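You operate a simulated robot arm through the tools that you are given. There is no shell and no other tool. Be economical: measure what you need, move in short steps, check, and stop when the job is done.

The job below is to be done with a simulated robot arm. You get a single attempt, and the scene is never put back.

Task
Flush the nozzle clean in the flushing box.
Fine: guard shut and blue tap open before the red button; tap shut at the end; leave the nozzle in.

The check looks at the end state, three seconds after you hand in, the way a careful person would. Anything else that was tipped, shoved, dropped, spilled or broken makes it a failure.

Robot
A 7-joint arm with a two-finger parallel gripper, fixed in place. Base frame: the origin is at the foot of the arm, x ahead of it, y to its left, z up; the work surface is at about z = 860. Units: mm, rad, N and s.
With the tool pointing down near the work surface it reaches from about 240 to 680 mm from the base axis. Its first joint turns from -1.152 to 1.152 rad. Payload 2.4 kg.
Tool frame: the origin (TCP) lies between the finger pads and is the grasp point; the fingertips stand 30 mm ahead of it; z points along the fingers, y is the line along which they close. The gripper opens to 94 mm. The fingers are 28 mm wide and 10 mm thick; the gripper's body (50 by 96 mm) begins 55 mm behind the TCP.
Orientation is told as [roll, pitch, yaw] about the base's x, y, z axes, in that order, counted from this pose: with the fingers straight down and closing along the base's y, the tool's x points along the base's -x, its y along +y and its z along -z.

Tools
- The arm moves only by the tool servo_tool. Its argument "moves" is text: rows parted by semicolons, each of 7 numbers parted by spaces: the shift along the tool's x, y, z in cm, then the turn, a rotation vector about the tool's x, y, z in rad, then the opening in per cent of the stroke, from 0 (shut) to 100 (fully open). In form: x y z wx wy wz grip; .... A call has 1 to 12 rows; each row shifts and turns the commanded pose from where the row before left it, along the tool's axes as they then stand. Each row takes 0.2 s and may step no farther than 50 mm and 0.15 rad from the row before; otherwise, or with a gripper value out of range, the whole call is refused. A pose out of reach is approached as far as the arm can. The call stops where the force on the tool passes 50 N (or 10 N more than at its start, if that is more) or the arm is blocked; 0.2 s more then pass. The fingers move at their own pace (about 153 mm/s each) and stop on an object; they squeeze with about 23 N. The grip force told is the motor's: it shows also when the fingers shut on nothing. Time passes only in rows, and 0.2 s behind the last, so rows that do not move let the fingers close. It gives the time, the measured TCP pose, the force on the tool (base axes), the opening and the grip force at its end, in the units of the frame above (readings bear some noise), with the torque about the TCP (base axes, N m) and any sound that the robot's microphone picked up.
- Cameras (640 x 400 px; columns grow to the right, rows downward): "scene" is fixed at [49.1, 481.5, 1445.3]; the picture's right is [-0.63, -0.78, 0.00], its down [-0.42, 0.34, -0.84] and it looks along [0.65, -0.53, -0.54] (base axes); focal length 345 px, centre (320, 200). "wrist" rides on the gripper at [76, 14, -102] in the tool frame; the picture's right is [-0.18, 0.98, 0.00], its down [-0.75, -0.14, -0.64] and it looks along [-0.63, -0.12, 0.77] (tool axes); focal length 243 px, centre (320, 200). There is no depth. A picture from a camera that has moved, and an enlarged one, comes with that camera's place and axes in the base frame and with its lens.
- camera(camera): a new picture of that camera. No time passes.
- zoom(camera, box): a new picture of the part [left, top, right, bottom] of that camera's present view, enlarged. No time passes.
- hand_in(): hands the job in; it is judged then, once.

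Work in short steps. Places have to be worked out from the pictures, the camera data and where the tool is seen: move nearer, look again, correct. Check each grasp and each placing, and mend what went wrong. You have 120 turns and 84 pictures in all, those below and enlarged ones among them. Open the gripper and draw the arm clear of the work before you hand the job in, unless the task says otherwise; then end with one line.

The tools are called after "Call:" as name(argument=value, ...) on one line, values as JSON. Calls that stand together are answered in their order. servo_tool: Moves the arm, as the interface text tells. Its arguments: {"type":"object","properties":{"moves":{"type":"string"}},"required":["moves"]} The other tools are called the same way: camera (camera) takes a picture; zoom (camera, box) takes an enlarged picture of a part of a camera's view; hand_in () hands the job in.

At the start:

```text
clock: 0.0
eef_pos: [379.8, -93.9, 1146.5]
tool_rot: [0.0, 0.001, 0.0]
contact_force: [0.1, -0.6, -0.6]
torque: [0.0, 0.03, -0.01]
gripper_width: 93.9
gripper_force: 0.0
```

scene: 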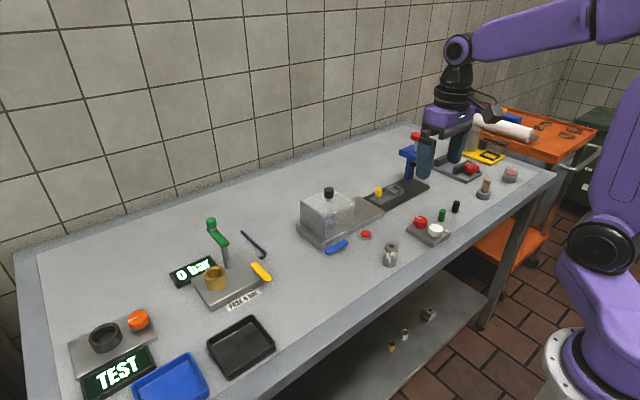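
wrist: 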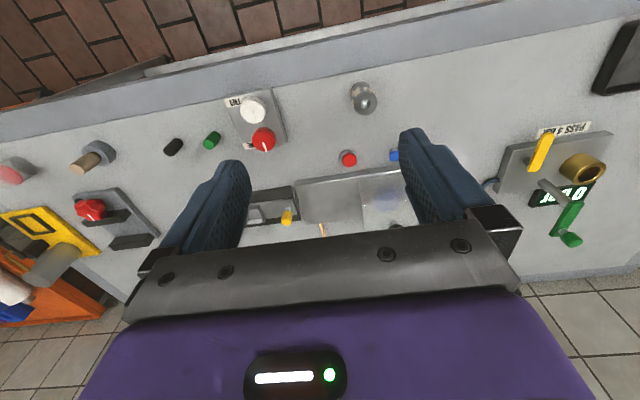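

I start by enlarging the flushing box and the items around it.

Call:
zoom(camera="scene", box=[270, 160, 430, 280])

Call:
zoom(camera="scene", box=[390, 120, 530, 260])

Call:
zoom(camera="wrist", box=[220, 60, 460, 240])

```text
3.33 times, centred on (350, 220) of scene
camera zoom: at [49.1, 481.5, 1445.3], right [-0.63, -0.78, 0.0], down [-0.42, 0.34, -0.84], along [0.65, -0.53, -0.54], focal length 1151 px, centre (220, 133)
```

zoom: 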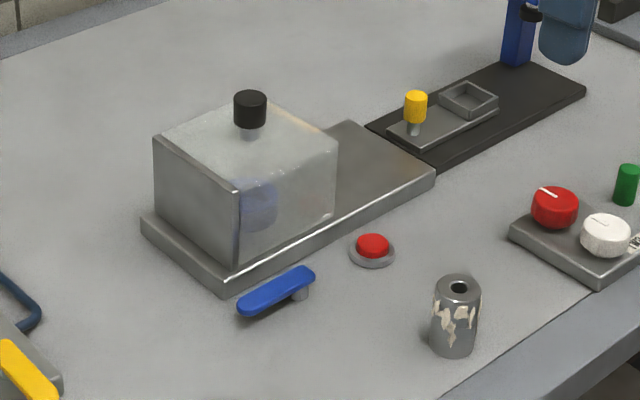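

```text
2.86 times, centred on (460, 190) of scene
camera zoom: at [49.1, 481.5, 1445.3], right [-0.63, -0.78, 0.0], down [-0.42, 0.34, -0.84], along [0.65, -0.53, -0.54], focal length 986 px, centre (-80, 229)
```

zoom: 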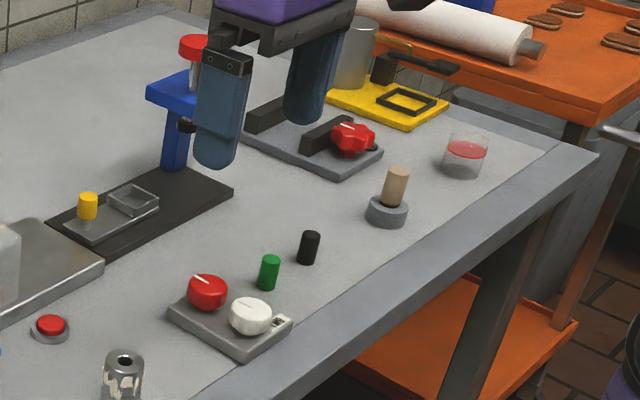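

```text
2.22 times, centred on (340, 150) of wrist
camera zoom: at [303.5, -80.1, 1249.1], right [0.18, 0.98, 0.0], down [0.75, -0.14, 0.64], along [0.63, -0.12, -0.77], focal length 539 px, centre (276, 311)
```

zoom: 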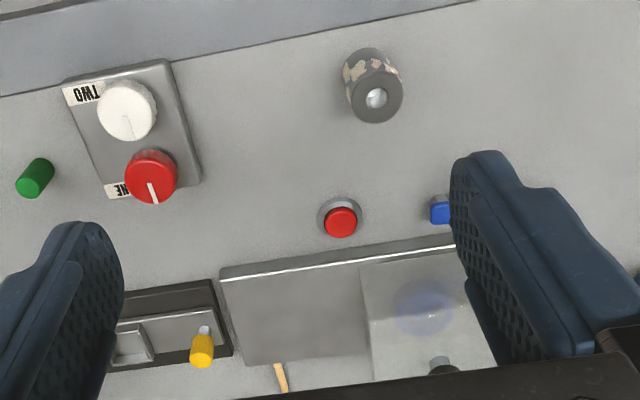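

The nozzle stands at about (422,-41), the button at (530,-70) and the blue tap's pivot at about (526,12). I move forward while staying high, to look at the box, knob and tap from closer.

Call:
servo_tool(moves="-4 2 0 0 0 0 100; -4 2 0 0 0 0 100; -4 2 0 0 0 0 100; 0 0 0 0 0 0 100")

Call:
camera(camera="wrist")

Call:
camera(camera="scene")

```text
clock: 1.0
eef_pos: [500.7, -34.6, 1147.7]
tool_rot: [0.0, 0.001, -0.001]
contact_force: [0.1, 0.2, 0.2]
torque: [0.0, 0.03, -0.04]
gripper_width: 94.1
gripper_force: 0.1
```

```text
78 pictures are left
camera wrist: at [423.9, -19.2, 1248.7], right [0.18, 0.98, 0.0], down [0.75, -0.14, 0.64], along [0.63, -0.12, -0.77], focal length 243 px, centre (320, 200)
```

wrist: 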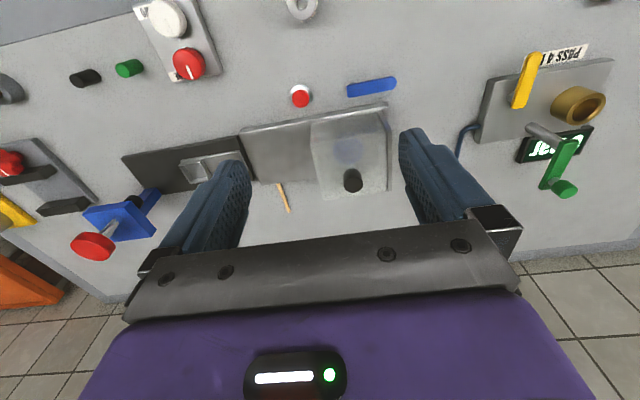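

```text
77 pictures are left
```

scene: 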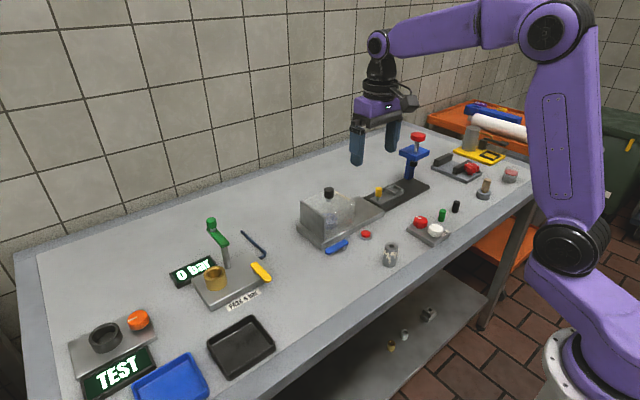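

Call:
zoom(camera="wrist", box=[230, 60, 430, 220])

Call:
zoom(camera="scene", box=[290, 180, 390, 260])

```text
2.50 times, centred on (330, 140) of wrist
camera zoom: at [423.9, -19.2, 1248.7], right [0.18, 0.98, 0.0], down [0.75, -0.14, 0.64], along [0.63, -0.12, -0.77], focal length 606 px, centre (295, 350)
```

zoom: 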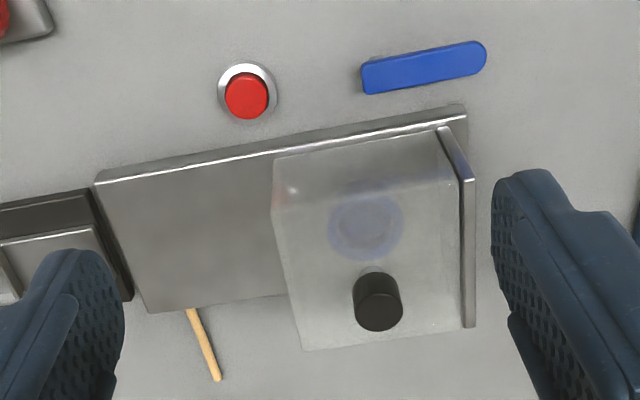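

```text
5.00 times, centred on (340, 220) of scene
camera zoom: at [49.1, 481.5, 1445.3], right [-0.63, -0.78, 0.0], down [-0.42, 0.34, -0.84], along [0.65, -0.53, -0.54], focal length 1726 px, centre (220, 100)
```

zoom: 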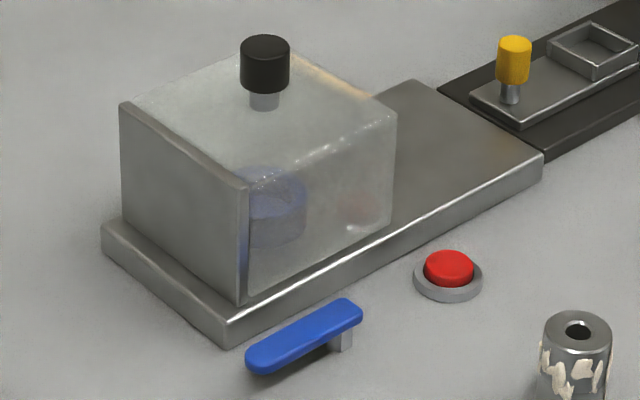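

The guard is a clear cover next to a fixed end wall, and its black knob is at about (617,-11,~990). It looks like it slides toward -y. I go above the knob with the gripper open and check the alignment.

Call:
servo_tool(moves="-4 0.8 -0 0 0 0 100; -4 0.8 0 0 0 0 100; -3.6 0.8 0 0 0 0 100; 0 0 4 0 0 0 100; 0 0 4 0 0 0 100; 0 0 3 0 0 0 100; 0 0 0 0 0 0 100")

Call:
camera(camera="wrist")

Call:
zoom(camera="scene", box=[270, 120, 430, 260])

```text
clock: 2.6
eef_pos: [615.9, -11.6, 1035.2]
tool_rot: [0.0, 0.001, -0.001]
contact_force: [-0.2, 0.6, -0.1]
torque: [-0.01, -0.02, -0.02]
gripper_width: 93.9
gripper_force: 0.0
```

```text
74 pictures are left
camera wrist: at [539.2, 2.9, 1138.0], right [0.18, 0.98, 0.0], down [0.75, -0.14, 0.64], along [0.63, -0.12, -0.77], focal length 243 px, centre (320, 200)
```

wrist: 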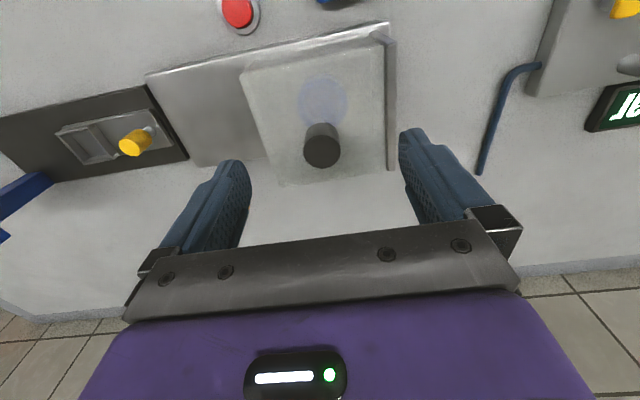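

```text
2.86 times, centred on (350, 190) of scene
camera zoom: at [49.1, 481.5, 1445.3], right [-0.63, -0.78, 0.0], down [-0.42, 0.34, -0.84], along [0.65, -0.53, -0.54], focal length 986 px, centre (234, 229)
```

zoom: 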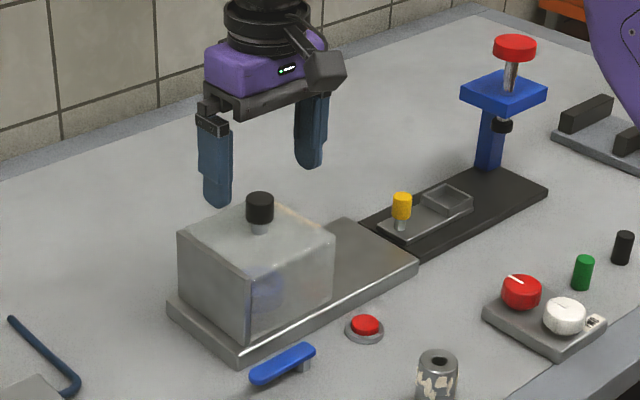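

The knob is centred under the tool at about (620,-11). I lower so the fingertips stay just above the guard's top, then close on the knob.

Call:
servo_tool(moves="-0.3 0 2 0 0 0 100; 0 0 2.2 0 0 0 100; 0 0 0 0 0 0 100")

Call:
zoom(camera="scene", box=[290, 150, 390, 260])

Call:
camera(camera="wrist")

```text
clock: 3.4
eef_pos: [619.1, -11.3, 994.6]
tool_rot: [0.001, 0.001, 0.0]
contact_force: [0.2, -0.1, 1.1]
torque: [0.04, -0.03, -0.01]
gripper_width: 93.8
gripper_force: 0.0
```

```text
3.64 times, centred on (340, 205) of scene
camera zoom: at [49.1, 481.5, 1445.3], right [-0.63, -0.78, 0.0], down [-0.42, 0.34, -0.84], along [0.65, -0.53, -0.54], focal length 1255 px, centre (247, 182)
```

zoom: 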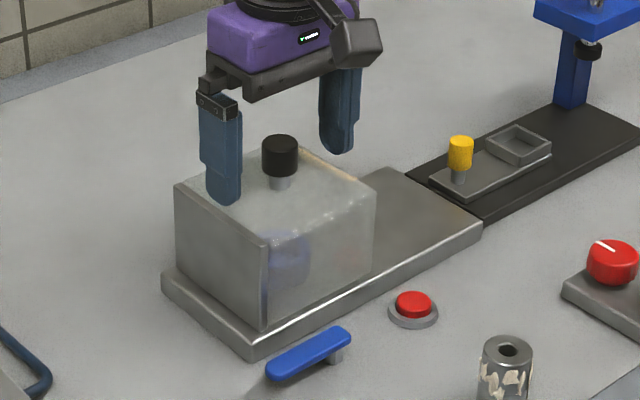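

```text
71 pictures are left
camera wrist: at [542.2, 3.2, 1096.7], right [0.18, 0.98, 0.0], down [0.75, -0.14, 0.64], along [0.63, -0.12, -0.77], focal length 243 px, centre (320, 200)
```

wrist: 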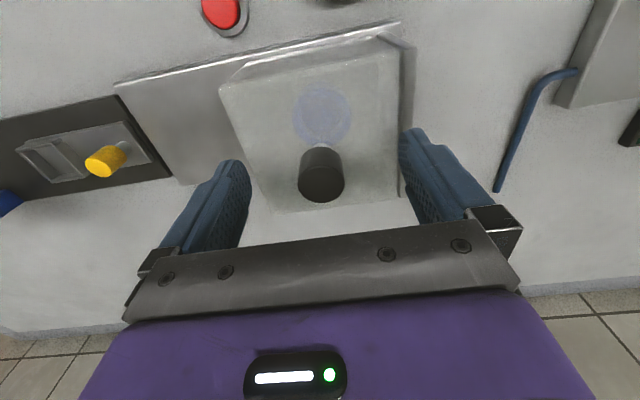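

The knob sits between the fingers and the tips clear the top. I close on it.

Call:
servo_tool(moves="0 0 0.3 0 0 0 60; 0 0 0 0 0 0 30; 0 0 0 0 0 0 10; 0 0 0 0 0 0 10")

```text
clock: 4.4
eef_pos: [618.6, -12.2, 991.2]
tool_rot: [0.0, 0.0, -0.002]
contact_force: [-0.3, -0.3, 0.0]
torque: [-0.14, -0.1, -0.05]
gripper_width: 25.2
gripper_force: 45.6
```

I've gripped the knob at 25 mm. I pull gently toward -y and watch the force.

Call:
servo_tool(moves="0 -1 0 0 0 0 10; 0 -1 0 0 0 0 10; 0 0 0 0 0 0 10")

Call:
zoom(camera="scene", box=[290, 150, 390, 260])

```text
clock: 5.2
eef_pos: [618.3, -30.7, 991.3]
tool_rot: [0.001, -0.001, 0.0]
contact_force: [-0.5, 0.9, 2.4]
torque: [0.36, 0.33, 0.19]
gripper_width: 25.8
gripper_force: 44.8
```

```text
3.64 times, centred on (340, 205) of scene
camera zoom: at [49.1, 481.5, 1445.3], right [-0.63, -0.78, 0.0], down [-0.42, 0.34, -0.84], along [0.65, -0.53, -0.54], focal length 1255 px, centre (247, 182)
```

zoom: 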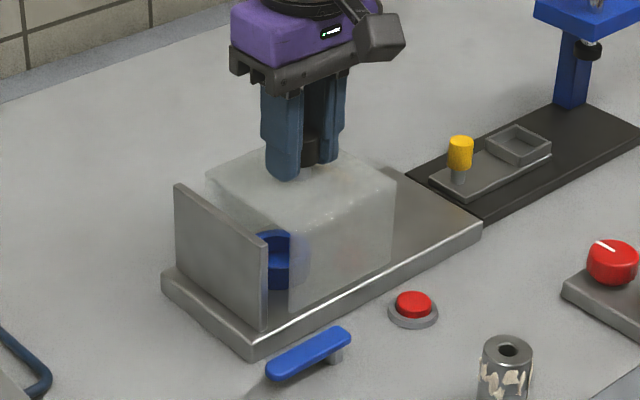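

The guard slides freely toward -y and uncovers the blue cup. I continue in small steps until it stops.

Call:
servo_tool(moves="0 -1.2 0 0 0 0 10; 0 -1.2 0 0 0 0 10; 0 -1.2 0 0 0 0 10; 0 -1.2 0 0 0 0 10; 0 -1.2 0 0 0 0 10; 0 -1.2 0 0 0 0 10; 0 -1 0 0 0 0 10; 0 0 0 0 0 0 10")

Call:
zoom(camera="scene", box=[290, 150, 410, 260])

```text
clock: 7.0
eef_pos: [618.9, -112.4, 991.3]
tool_rot: [0.001, 0.001, -0.001]
contact_force: [-0.7, 0.4, -5.7]
torque: [0.31, 0.4, 0.12]
gripper_width: 25.4
gripper_force: 45.3
```

```text
3.64 times, centred on (350, 205) of scene
camera zoom: at [49.2, 481.5, 1445.3], right [-0.63, -0.78, 0.0], down [-0.42, 0.34, -0.84], along [0.65, -0.53, -0.54], focal length 1255 px, centre (211, 182)
```

zoom: 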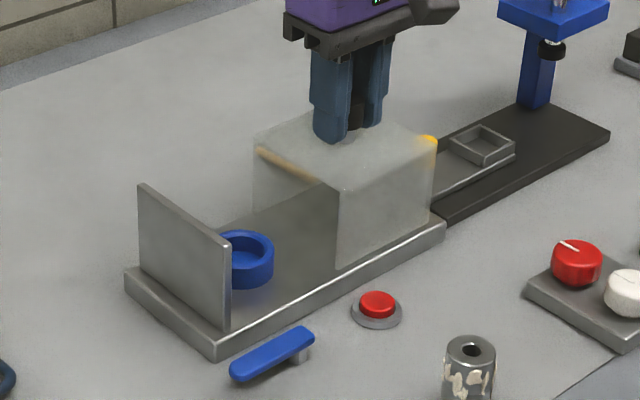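

The cup is uncovered. I pull a little further for clearance, stopping if I meet resistance.

Call:
servo_tool(moves="0 -0.6 0 0 0 0 10; 0 -0.6 0 0 0 0 10; 0 0 0 0 0 0 10")

Call:
camera(camera="wrist")

```text
clock: 7.8
eef_pos: [618.7, -116.3, 991.1]
tool_rot: [0.006, 0.004, 0.011]
contact_force: [-14.4, 31.4, -0.3]
torque: [-0.02, -0.02, 0.13]
gripper_width: 25.6
gripper_force: 45.4
```

```text
68 pictures are left
camera wrist: at [542.8, -102.5, 1094.4], right [0.17, 0.98, 0.01], down [0.76, -0.14, 0.64], along [0.63, -0.11, -0.77], focal length 243 px, centre (320, 200)
```

wrist: 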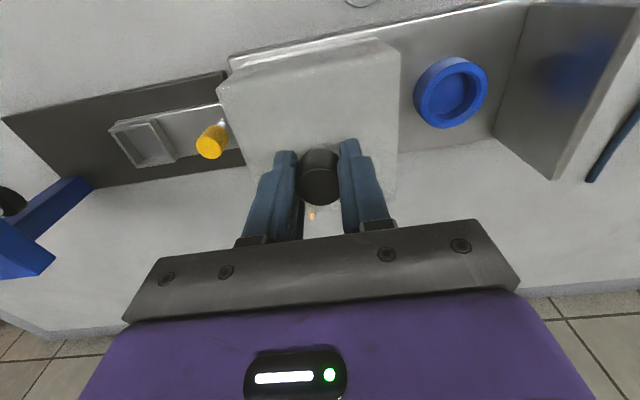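

The guard reached its stop at y≈-116. I relax the push, release the knob and rise.

Call:
servo_tool(moves="0 0.7 0 0 0 0 10; 0 0 0 0 0 0 40; 0 0 0 0 0 0 60; 0 0 -4 0 0 0 60; 0 0 -4 0 0 0 60; 0 0 0 0 0 0 60")

```text
clock: 9.2
eef_pos: [618.2, -119.1, 1072.6]
tool_rot: [-0.001, 0.0, 0.0]
contact_force: [0.5, 0.2, 0.2]
torque: [0.0, 0.0, 0.02]
gripper_width: 56.4
gripper_force: 0.1
```

Now I move to above the nozzle at about (422,-41), high enough for a look.

Call:
servo_tool(moves="4.9 1.95 0 0 0 0 80; 4.9 1.95 0 0 0 0 80; 4.9 1.95 0 0 0 0 80; 4.9 1.95 0 0 0 0 80; 0 0 4 0 0 0 80; 0 0 0 0 0 0 80")

Call:
camera(camera="wrist")

Call:
camera(camera="scene")

```text
refused: row 1 steps farther than a row can; nothing moved
```

```text
67 pictures are left
camera wrist: at [541.7, -103.3, 1174.7], right [0.18, 0.98, 0.0], down [0.75, -0.14, 0.64], along [0.63, -0.12, -0.77], focal length 243 px, centre (320, 200)
```

wrist: 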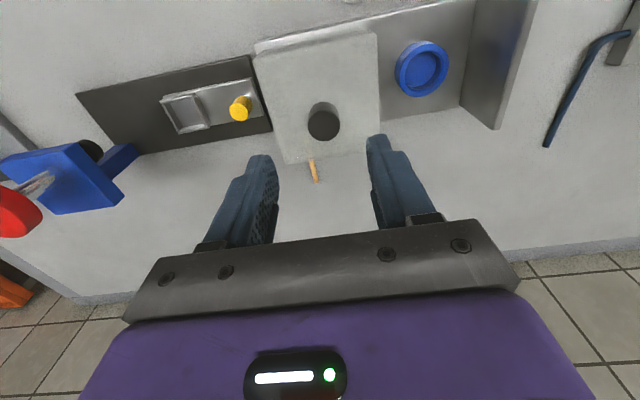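

```text
66 pictures are left
```

scene: 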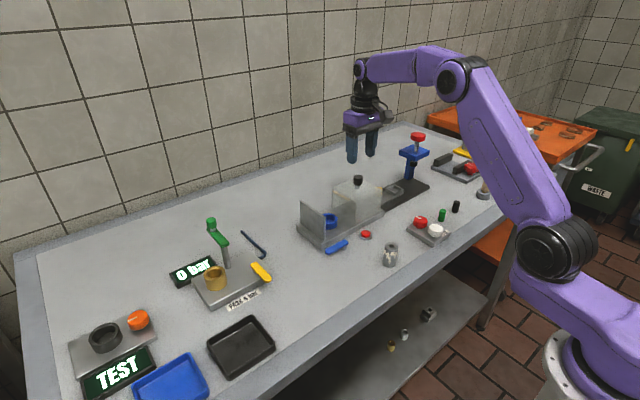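

That step was too long, so I use smaller ones. This view puts the cup at about (615,-14).

Call:
servo_tool(moves="4 1.56 0 0 0 0 80; 4 1.56 0 0 0 0 80; 4 1.56 0 0 0 0 80; 4 1.56 0 0 0 0 80; 3.6 1.56 0 0 0 0 80; 0 0 4 0 0 0 80; 0 0 0 0 0 0 80")

Call:
camera(camera="wrist")

Call:
zoom(camera="scene", box=[320, 160, 440, 280])

```text
clock: 10.8
eef_pos: [423.3, -39.3, 1032.3]
tool_rot: [0.0, 0.001, 0.0]
contact_force: [-0.8, -0.4, -0.8]
torque: [0.01, -0.02, 0.04]
gripper_width: 75.1
gripper_force: 0.0
```

```text
65 pictures are left
camera wrist: at [346.4, -24.7, 1134.9], right [0.18, 0.98, 0.0], down [0.75, -0.14, 0.64], along [0.63, -0.12, -0.77], focal length 243 px, centre (320, 200)
```

wrist: 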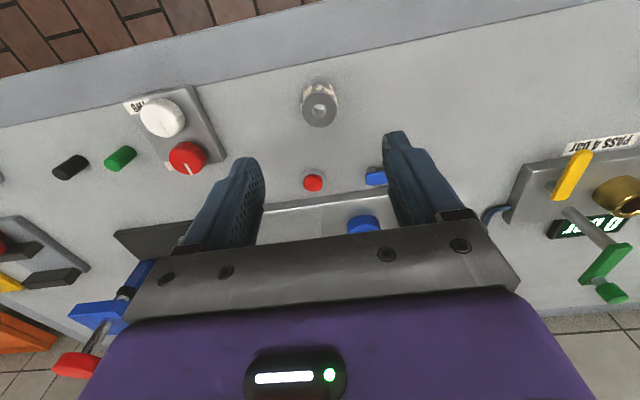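

```text
3.33 times, centred on (380, 220) of scene
camera zoom: at [49.1, 481.5, 1445.3], right [-0.63, -0.78, 0.0], down [-0.42, 0.34, -0.84], along [0.65, -0.53, -0.54], focal length 1151 px, centre (120, 133)
```

zoom: 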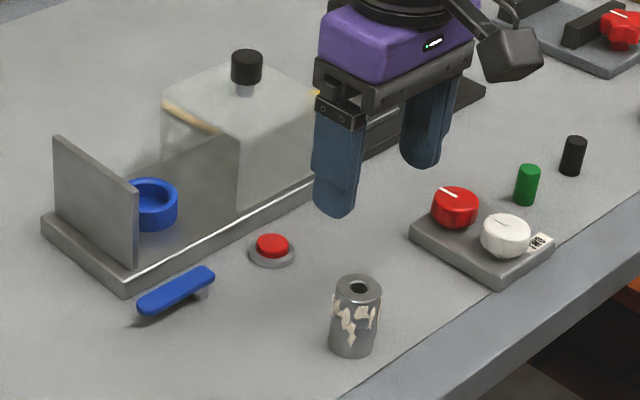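

The nozzle is centred at about (422,-40) with its top near z=918. I descend around its top part and close.

Call:
servo_tool(moves="0.1 0 4 0 0 0 80; 0 0 4 0 0 0 80; 0 0 2.9 0 0 0 80; 0 0 0 0 0 0 80; 0 0 0 0 0 0 30; 0 0 0 0 0 0 20; 0 0 0 0 0 0 20; 0 0 0 0 0 0 20")

Call:
zoom(camera="scene", box=[340, 180, 440, 280])

Call:
camera(camera="wrist")

```text
clock: 12.6
eef_pos: [422.6, -40.5, 922.3]
tool_rot: [0.0, 0.0, 0.0]
contact_force: [-1.3, -0.1, 0.6]
torque: [-0.03, -0.02, 0.0]
gripper_width: 36.4
gripper_force: 23.0
```

```text
4.00 times, centred on (390, 230) of scene
camera zoom: at [49.1, 481.5, 1445.3], right [-0.63, -0.78, 0.0], down [-0.42, 0.34, -0.84], along [0.65, -0.53, -0.54], focal length 1381 px, centre (40, 80)
```

zoom: 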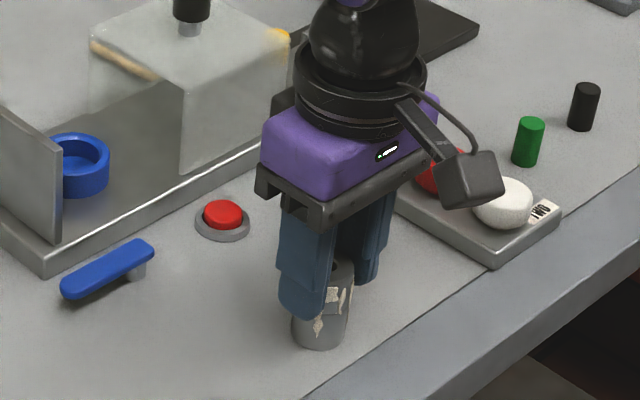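

```text
62 pictures are left
camera wrist: at [346.2, -25.5, 1025.3], right [0.18, 0.98, 0.0], down [0.75, -0.14, 0.64], along [0.63, -0.12, -0.77], focal length 243 px, centre (320, 200)
```

wrist: 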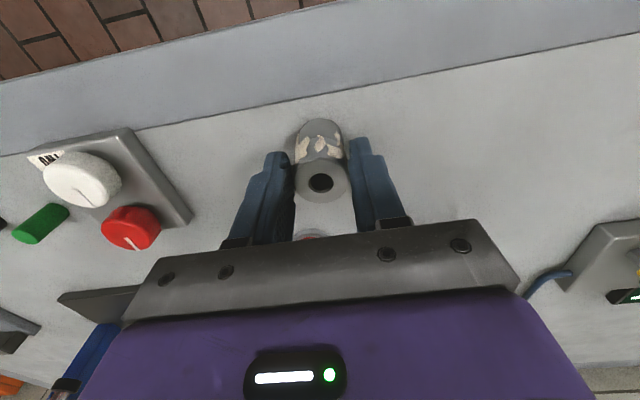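

The nozzle is held at 36 mm. I lift it and carry it to just above the cup.

Call:
servo_tool(moves="0 0 -3 0 0 0 15; 0 0 -4 0 0 0 15; 0 0 -3 0 0 0 15; -4 0.6 0 0 0 0 15; -4 0.6 0 0 0 0 15; -4 0.6 0 0 0 0 15; -4 0.6 0 0 0 0 15; -3.2 0.2 0 0 0 0 15; 0 0 0 0 0 0 15")

Call:
camera(camera="wrist")

Call:
zoom(camera="scene", box=[290, 150, 390, 260])

```text
clock: 14.6
eef_pos: [614.4, -13.5, 1021.2]
tool_rot: [-0.001, -0.001, 0.002]
contact_force: [-0.7, 0.9, -1.1]
torque: [0.02, -0.02, -0.01]
gripper_width: 36.6
gripper_force: 23.2
```

```text
61 pictures are left
camera wrist: at [538.5, 1.1, 1124.0], right [0.18, 0.98, 0.0], down [0.75, -0.14, 0.64], along [0.63, -0.12, -0.77], focal length 243 px, centre (320, 200)
```

wrist: 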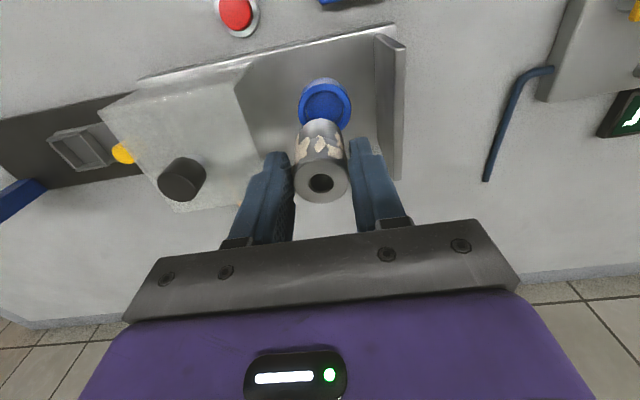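

```text
3.64 times, centred on (340, 205) of scene
camera zoom: at [49.1, 481.5, 1445.3], right [-0.63, -0.78, 0.0], down [-0.42, 0.34, -0.84], along [0.65, -0.53, -0.54], focal length 1255 px, centre (247, 182)
```

zoom: 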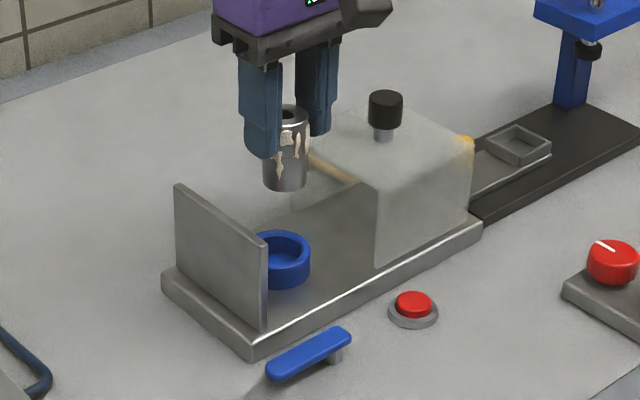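

I enlarge the view to compare the nozzle axis with the cup's centre.

Call:
zoom(camera="wrist", box=[270, 60, 390, 210])

Call:
zoom(camera="scene", box=[310, 170, 360, 230])

```text
2.67 times, centred on (330, 135) of wrist
camera zoom: at [538.5, 1.1, 1124.0], right [0.18, 0.98, 0.0], down [0.75, -0.14, 0.64], along [0.63, -0.12, -0.77], focal length 647 px, centre (293, 373)
```

zoom: 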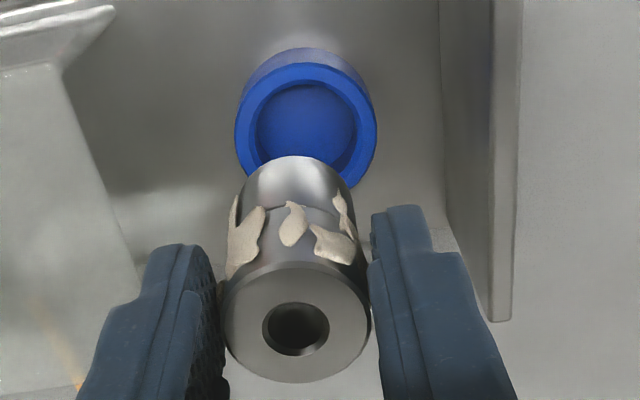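

```text
6.67 times, centred on (335, 200) of scene
camera zoom: at [49.1, 481.5, 1445.3], right [-0.63, -0.78, 0.0], down [-0.42, 0.34, -0.84], along [0.65, -0.53, -0.54], focal length 2301 px, centre (220, 200)
```

zoom: 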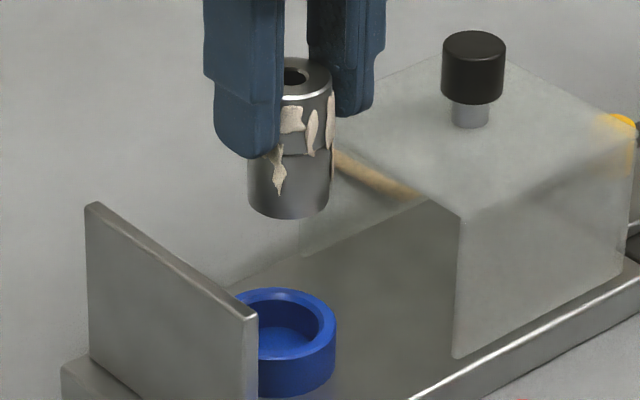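

Triangulating both views gives a cup rim centre of about (612,-9.5) at z≈908. I shift by (-2,+4) and come down close to the rim, then look again.

Call:
servo_tool(moves="0.2 0.35 2 0 0 0 15; 0 0 2 0 0 0 15; 0 0 0 0 0 0 15")

Call:
zoom(camera="wrist", box=[270, 60, 390, 210])

Call:
zoom(camera="scene", box=[310, 170, 360, 230])

```text
clock: 15.4
eef_pos: [611.4, -10.4, 982.2]
tool_rot: [-0.001, 0.0, 0.0]
contact_force: [-0.5, -0.8, -1.5]
torque: [0.07, 0.0, -0.02]
gripper_width: 36.3
gripper_force: 22.7
```

```text
2.67 times, centred on (330, 135) of wrist
camera zoom: at [535.7, 4.1, 1084.6], right [0.18, 0.98, 0.0], down [0.75, -0.14, 0.64], along [0.63, -0.12, -0.77], focal length 647 px, centre (293, 373)
```

zoom: 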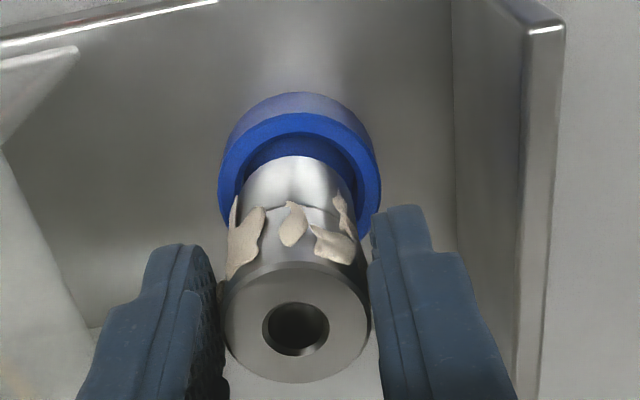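

```text
6.67 times, centred on (335, 200) of scene
camera zoom: at [49.1, 481.5, 1445.3], right [-0.63, -0.78, 0.0], down [-0.42, 0.34, -0.84], along [0.65, -0.53, -0.54], focal length 2301 px, centre (220, 200)
```

zoom: 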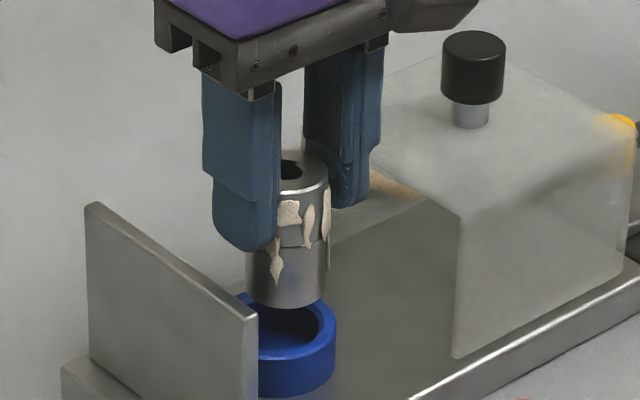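

Both views ask for a small correction of about (+1.8,+1.3). I apply it and lower gently into the cup while watching the force.

Call:
servo_tool(moves="-0.18 0.13 0 0 0 0 15; 0 0 0.6 0 0 0 15; 0 0 0.5 0 0 0 15; 0 0 0.4 0 0 0 15; 0 0 0 0 0 0 15")

Call:
zoom(camera="wrist", box=[270, 60, 390, 210])

Call:
zoom(camera="scene", box=[310, 170, 360, 230])

```text
clock: 16.6
eef_pos: [613.1, -10.6, 966.7]
tool_rot: [0.001, 0.0, 0.0]
contact_force: [0.2, 0.1, -1.1]
torque: [-0.01, 0.01, -0.01]
gripper_width: 36.1
gripper_force: 22.8
```

```text
2.67 times, centred on (330, 135) of wrist
camera zoom: at [537.4, 5.4, 1069.8], right [0.18, 0.98, 0.0], down [0.75, -0.14, 0.64], along [0.63, -0.12, -0.77], focal length 647 px, centre (293, 373)
```

zoom: 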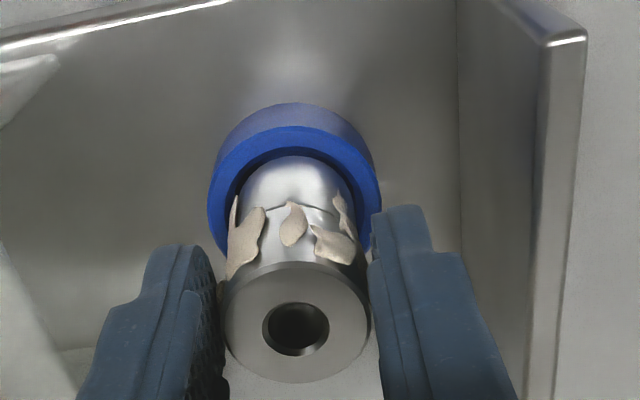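

```text
6.67 times, centred on (335, 200) of scene
camera zoom: at [49.1, 481.5, 1445.3], right [-0.63, -0.78, 0.0], down [-0.42, 0.34, -0.84], along [0.65, -0.53, -0.54], focal length 2301 px, centre (220, 200)
```

zoom: 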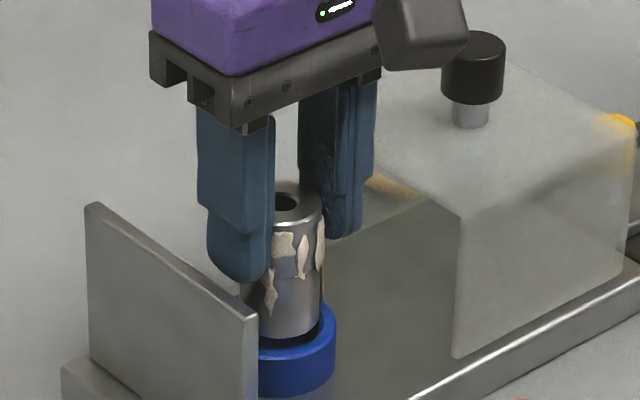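

The nozzle bottom is centred at the rim with no contact. I continue down gently.

Call:
servo_tool(moves="0 0 0.4 0 0 0 15; 0 0 0.4 0 0 0 15; 0 0 0 0 0 0 15")

Call:
zoom(camera="scene", box=[310, 170, 360, 230])

```text
clock: 17.4
eef_pos: [614.6, -8.6, 961.8]
tool_rot: [-0.001, -0.006, -0.002]
contact_force: [5.1, 0.4, 7.4]
torque: [0.01, -0.15, -0.01]
gripper_width: 36.4
gripper_force: 23.0
```

```text
6.67 times, centred on (335, 200) of scene
camera zoom: at [49.1, 481.5, 1445.3], right [-0.63, -0.78, 0.0], down [-0.42, 0.34, -0.84], along [0.65, -0.53, -0.54], focal length 2301 px, centre (220, 200)
```

zoom: 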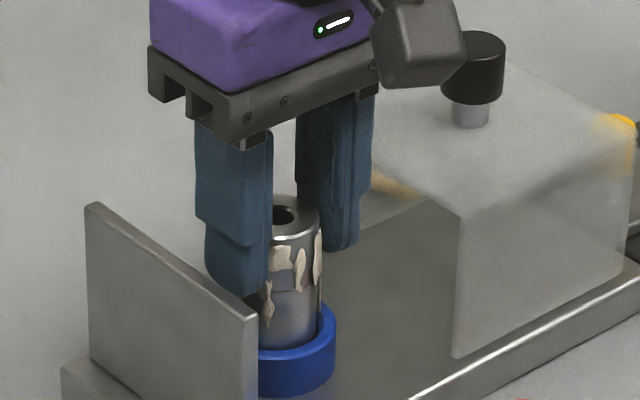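

There is slight contact, with the rim pushing toward +x. I shift 1.5 mm that way and keep lowering.

Call:
servo_tool(moves="-0.15 0 0.1 0 0 0 15; 0 0 0.4 0 0 0 15; 0 0 0.4 0 0 0 15; 0 0 0 0 0 0 15")

Call:
zoom(camera="scene", box=[310, 170, 360, 230])

```text
clock: 18.4
eef_pos: [615.4, -8.9, 950.7]
tool_rot: [0.002, 0.001, 0.001]
contact_force: [3.0, -0.1, -0.2]
torque: [0.01, -0.21, 0.01]
gripper_width: 36.2
gripper_force: 23.0
```

```text
6.67 times, centred on (335, 200) of scene
camera zoom: at [49.2, 481.5, 1445.3], right [-0.63, -0.78, 0.0], down [-0.42, 0.34, -0.84], along [0.65, -0.53, -0.54], focal length 2301 px, centre (220, 200)
```

zoom: 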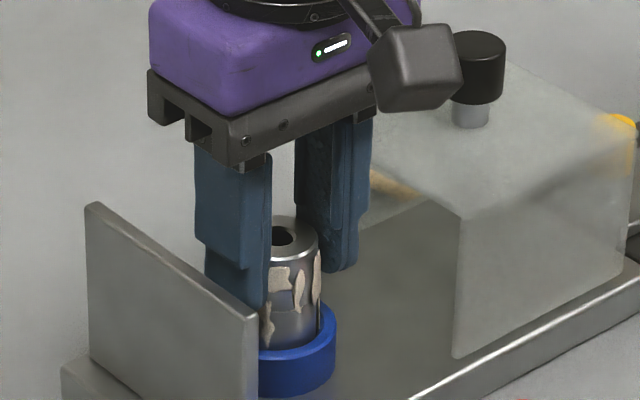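

It is going in. I lower until it seats.

Call:
servo_tool(moves="0 0 0.3 0 0 0 15; 0 0 0.3 0 0 0 15; 0 0 0 0 0 0 15")

```text
clock: 19.2
eef_pos: [614.3, -9.6, 945.1]
tool_rot: [0.001, -0.001, 0.0]
contact_force: [-0.3, -0.3, 14.4]
torque: [-0.01, 0.01, 0.03]
gripper_width: 36.5
gripper_force: 22.7
```

The nozzle is seated, with 14 N of upward reaction. I release it, rise straight up, and check.

Call:
servo_tool(moves="0 0 0 0 0 0 50; 0 0 0 0 0 0 50; 0 0 -3 0 0 0 50; 0 0 -4 0 0 0 50; 0 0 -4 0 0 0 50; 0 0 0 0 0 0 50")

Call:
zoom(camera="scene", box=[290, 150, 390, 260])

Call:
camera(camera="wrist")

```text
clock: 20.6
eef_pos: [614.8, -8.4, 1053.9]
tool_rot: [0.002, 0.0, -0.001]
contact_force: [-0.7, 0.6, -0.6]
torque: [0.02, 0.0, -0.03]
gripper_width: 47.2
gripper_force: 0.1
```

```text
3.64 times, centred on (340, 205) of scene
camera zoom: at [49.1, 481.5, 1445.3], right [-0.63, -0.78, 0.0], down [-0.42, 0.34, -0.84], along [0.65, -0.53, -0.54], focal length 1255 px, centre (247, 182)
```

zoom: 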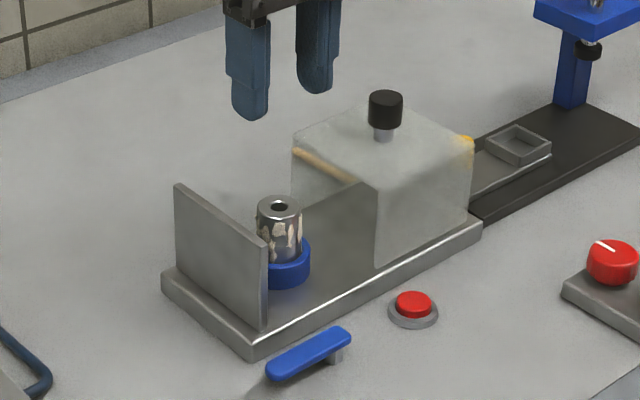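

```text
50 pictures are left
camera wrist: at [539.3, 5.6, 1157.5], right [0.18, 0.98, 0.0], down [0.75, -0.14, 0.64], along [0.63, -0.12, -0.77], focal length 243 px, centre (320, 200)
```

wrist: 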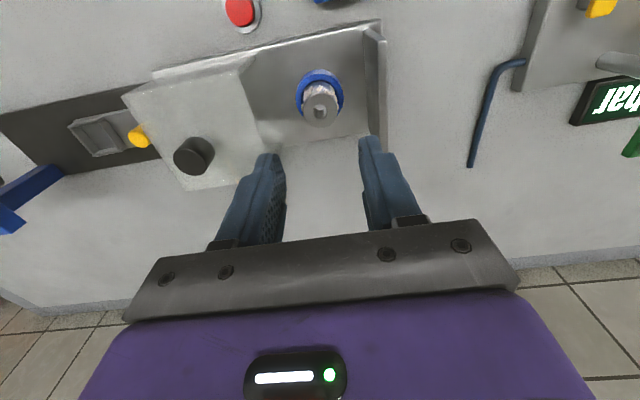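

The nozzle stands in the cup. Now back over the knob at about (618,-116) to grip it.

Call:
servo_tool(moves="-0.3 -3.6 0 0 0 0 60; 0 -3.6 0 0 0 0 60; 0 -3.6 0 0 0 0 60; 0 0 3 0 0 0 60; 0 0 3.3 0 0 0 60; 0 0 0 0 0 0 60; 0 0 0 0 0 0 30; 0 0 0 0 0 0 10; 0 0 0 0 0 0 10")

Call:
zoom(camera="scene", box=[290, 150, 410, 260])

```text
clock: 22.6
eef_pos: [618.7, -115.7, 991.3]
tool_rot: [0.001, -0.001, 0.003]
contact_force: [-1.5, 8.5, -0.9]
torque: [-0.29, -0.05, 0.14]
gripper_width: 25.6
gripper_force: 44.7
```

```text
3.64 times, centred on (350, 205) of scene
camera zoom: at [49.1, 481.8, 1445.2], right [-0.63, -0.78, 0.0], down [-0.42, 0.34, -0.84], along [0.65, -0.53, -0.54], focal length 1255 px, centre (211, 182)
```

zoom: 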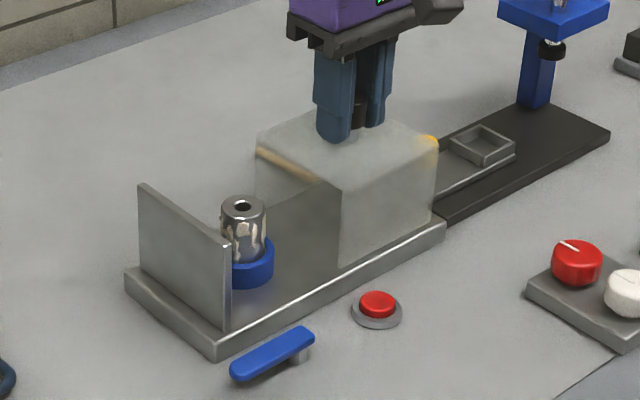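

The knob is held. I slide the guard back slowly, checking as it reaches the nozzle.

Call:
servo_tool(moves="0 0.8 0 0 0 0 10; 0 0.8 0 0 0 0 10; 0 0.8 0 0 0 0 10; 0 0.8 0 0 0 0 10; 0 0.7 0 0 0 0 10; 0 0 0 0 0 0 10")

Call:
zoom(camera="scene", box=[290, 150, 410, 260])

```text
clock: 24.0
eef_pos: [617.2, -78.0, 991.2]
tool_rot: [-0.002, 0.0, -0.001]
contact_force: [-4.1, -1.0, -9.3]
torque: [0.28, -1.01, -0.02]
gripper_width: 25.3
gripper_force: 44.7
```

```text
3.64 times, centred on (350, 205) of scene
camera zoom: at [49.2, 481.5, 1445.3], right [-0.63, -0.78, 0.0], down [-0.42, 0.34, -0.84], along [0.65, -0.53, -0.54], focal length 1255 px, centre (211, 182)
```

zoom: 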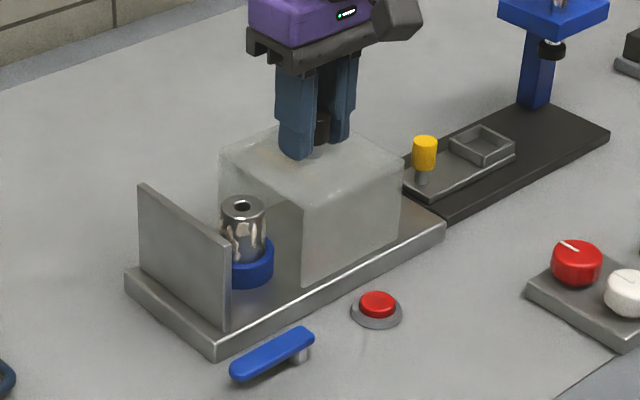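

It moves freely with little force. I continue in small steps.

Call:
servo_tool(moves="0 0.7 0 0 0 0 10; 0 0.7 0 0 0 0 10; 0 0.7 0 0 0 0 10; 0 0 0 0 0 0 10")

Call:
zoom(camera="scene", box=[290, 150, 410, 260])

```text
clock: 25.0
eef_pos: [618.8, -56.0, 990.5]
tool_rot: [0.001, 0.004, -0.001]
contact_force: [-11.4, -0.2, -5.4]
torque: [0.13, 0.12, -0.03]
gripper_width: 25.3
gripper_force: 44.5
```

```text
3.64 times, centred on (350, 205) of scene
camera zoom: at [48.9, 481.5, 1445.3], right [-0.63, -0.78, 0.0], down [-0.42, 0.34, -0.84], along [0.65, -0.53, -0.54], focal length 1255 px, centre (211, 182)
```

zoom: 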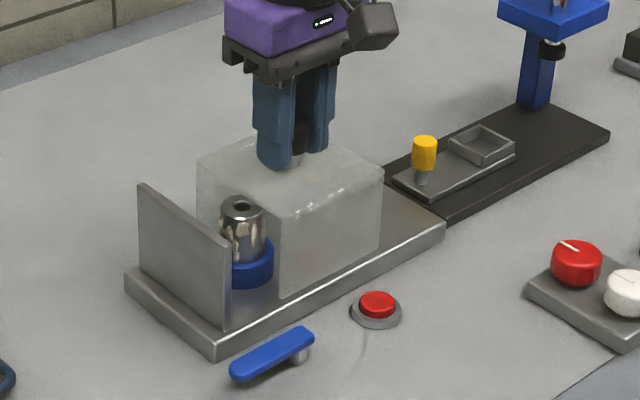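

Still free. I go on toward the shut position near y≈-11.

Call:
servo_tool(moves="0.1 0.6 0 0 0 0 10; 0 0.6 0 0 0 0 10; 0 0.6 0 0 0 0 10; 0 0 0 0 0 0 10")

Call:
zoom(camera="scene", box=[290, 150, 410, 260])

```text
clock: 26.0
eef_pos: [618.1, -38.7, 990.8]
tool_rot: [-0.002, -0.002, 0.003]
contact_force: [2.3, 0.5, -9.5]
torque: [-0.2, 0.45, -0.1]
gripper_width: 25.5
gripper_force: 44.8
```

```text
3.64 times, centred on (350, 205) of scene
camera zoom: at [49.4, 481.5, 1445.3], right [-0.63, -0.78, 0.0], down [-0.42, 0.34, -0.84], along [0.65, -0.53, -0.54], focal length 1255 px, centre (211, 182)
```

zoom: 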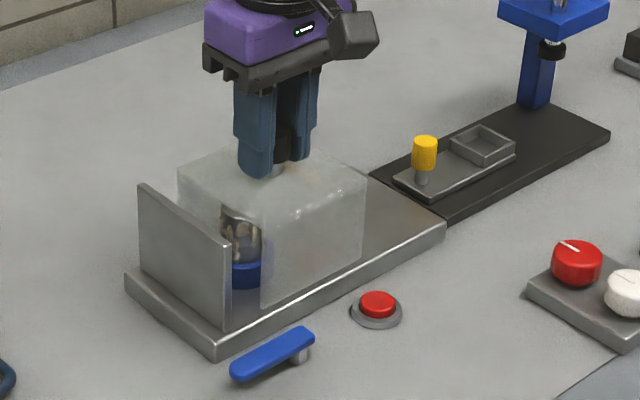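

The guard passes over the nozzle without touching it. I slide it the rest of the way, up to its stop.

Call:
servo_tool(moves="0 0.7 0 0 0 0 10; 0 0.7 0 0 0 0 10; 0 0.7 0 0 0 0 10; 0 0.7 0 0 0 0 10; 0 0.4 0 0 0 0 10; 0 0 0 0 0 0 10")

Call:
zoom(camera="scene", box=[290, 150, 410, 260])

```text
clock: 27.4
eef_pos: [617.3, -11.3, 992.1]
tool_rot: [-0.001, -0.002, -0.003]
contact_force: [7.5, -14.4, -14.7]
torque: [0.2, -0.85, 0.04]
gripper_width: 25.7
gripper_force: 44.6
```

```text
3.64 times, centred on (350, 205) of scene
camera zoom: at [49.6, 481.1, 1445.4], right [-0.63, -0.78, 0.0], down [-0.42, 0.34, -0.84], along [0.65, -0.53, -0.54], focal length 1255 px, centre (211, 182)
```

zoom: 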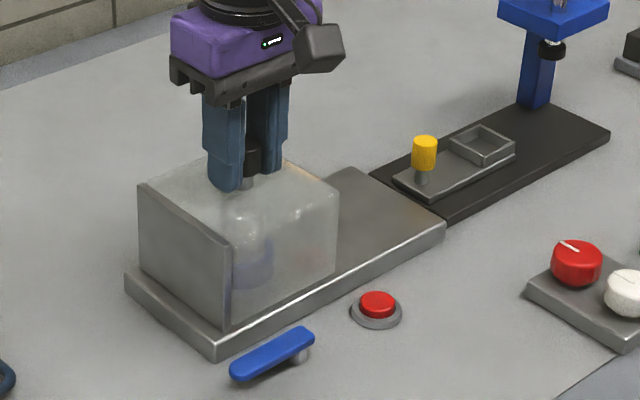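

The guard is shut against its stop. I release, rise, and move back to look at the blue tap closely.

Call:
servo_tool(moves="0 -0.3 0 0 0 0 10; 0 0 0 0 0 0 50; 0 0 0 0 0 0 50; 0 0 -4 0 0 0 50; 0 0 -3 0 0 0 50; 4 0.8 0 0 0 0 50; 4 0.8 0 0 0 0 50; 3 0.8 0 0 0 0 50; 0 0 0 0 0 0 0; 0 0 0 0 0 0 0")

Call:
camera(camera="wrist")

Call:
zoom(camera="scene", box=[290, 180, 390, 260])

```text
clock: 29.6
eef_pos: [505.1, 13.6, 1061.1]
tool_rot: [0.001, -0.001, -0.001]
contact_force: [0.7, 1.2, -0.9]
torque: [-0.01, -0.02, -0.04]
gripper_width: 0.0
gripper_force: 23.0
```

```text
44 pictures are left
camera wrist: at [430.1, 28.5, 1163.2], right [0.18, 0.98, 0.0], down [0.75, -0.14, 0.64], along [0.63, -0.12, -0.77], focal length 243 px, centre (320, 200)
```

wrist: 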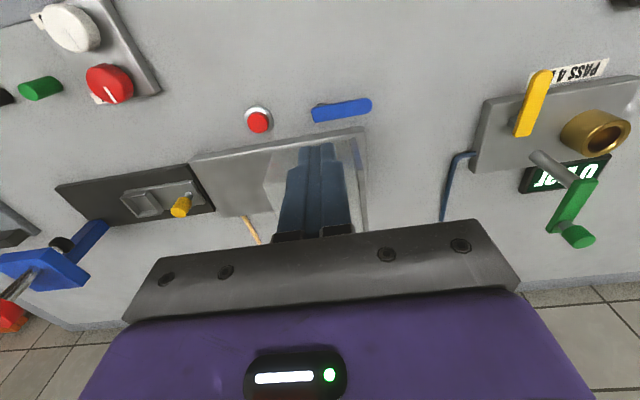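

```text
5.00 times, centred on (340, 220) of scene
camera zoom: at [49.1, 481.5, 1445.3], right [-0.63, -0.78, 0.0], down [-0.42, 0.34, -0.84], along [0.65, -0.53, -0.54], focal length 1726 px, centre (220, 100)
```

zoom: 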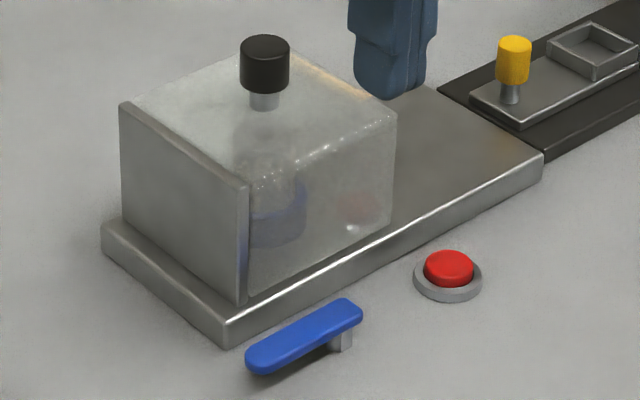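

The tap's handle lies along y (shut) from its pivot near (532,10) to y≈66, with its top at about z=885. Swinging the free end toward -x, away from the box, opens it. I turn the tool by -90° while high, so I can grip the handle across x.

Call:
servo_tool(moves="0 0 0 0 0 0.143 10; 0 0 0 0 0 0.143 10; 0 0 0 0 0 0.143 20; 0 0 0 0 0 0.143 20; 0 0 0 0 0 0.143 30; 0 0 0 0 0 0.143 30; 0 0 0 0 0 0.143 30; 0 0 0 0 0 0.143 30; 0 0 0 0 0 0.143 30; 0 0 0 0 0 0.143 30; 0 0 0 0 0 0.141 30; 0 0 0 0 0 0 30")

Call:
camera(camera="wrist")

```text
clock: 32.2
eef_pos: [507.1, 14.3, 1060.9]
tool_rot: [0.0, -0.001, -1.573]
contact_force: [1.4, -0.3, 0.0]
torque: [0.0, 0.0, 0.02]
gripper_width: 28.1
gripper_force: 0.0
```

```text
42 pictures are left
camera wrist: at [521.5, 90.5, 1164.1], right [0.98, -0.19, 0.0], down [-0.14, -0.75, 0.64], along [-0.12, -0.63, -0.77], focal length 243 px, centre (320, 200)
```

wrist: 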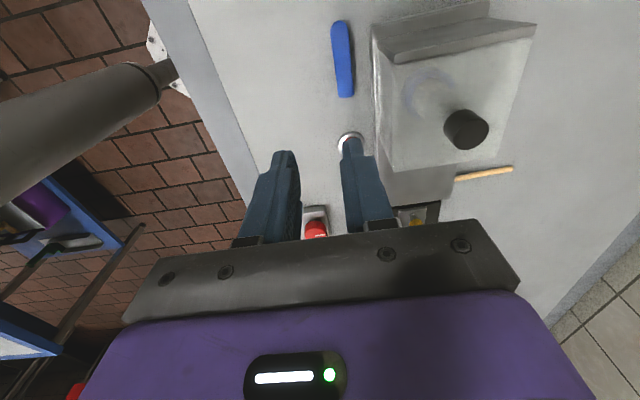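

The handle axis is at x≈534. I move above (534,52) and descend to just above the handle with a 28 mm opening.

Call:
servo_tool(moves="3.8 2.7 0 0 0 0 30; 0 0 4 0 0 0 30; 0 0 4 0 0 0 30; 0 0 4 0 0 0 30; 0 0 1 0 0 0 30; 0 0 0 0 0 0 30")

Call:
camera(camera="wrist")

Call:
zoom(camera="scene", box=[290, 170, 390, 260])

```text
clock: 33.6
eef_pos: [534.7, 51.3, 932.3]
tool_rot: [0.002, -0.001, -1.569]
contact_force: [-0.5, -0.8, -0.2]
torque: [-0.02, 0.0, 0.0]
gripper_width: 28.1
gripper_force: 0.1
```

```text
41 pictures are left
camera wrist: at [548.5, 128.5, 1034.6], right [0.98, -0.18, 0.0], down [-0.14, -0.75, 0.64], along [-0.12, -0.63, -0.77], focal length 243 px, centre (320, 200)
```

wrist: 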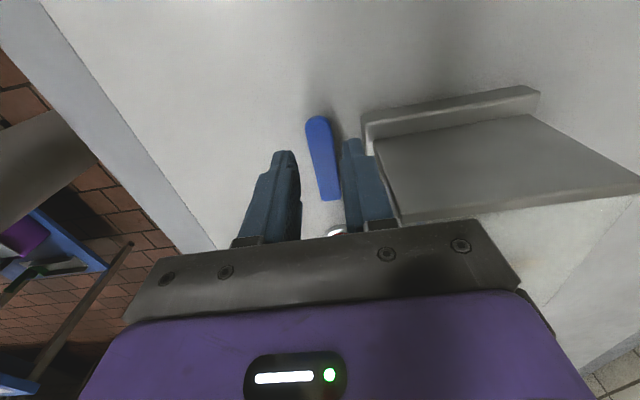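

```text
4.44 times, centred on (340, 215) of scene
camera zoom: at [49.1, 481.5, 1445.3], right [-0.63, -0.78, 0.0], down [-0.42, 0.34, -0.84], along [0.65, -0.53, -0.54], focal length 1534 px, centre (231, 133)
```

zoom: 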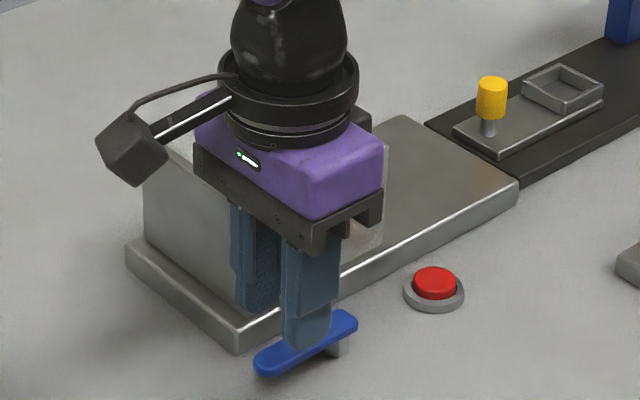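

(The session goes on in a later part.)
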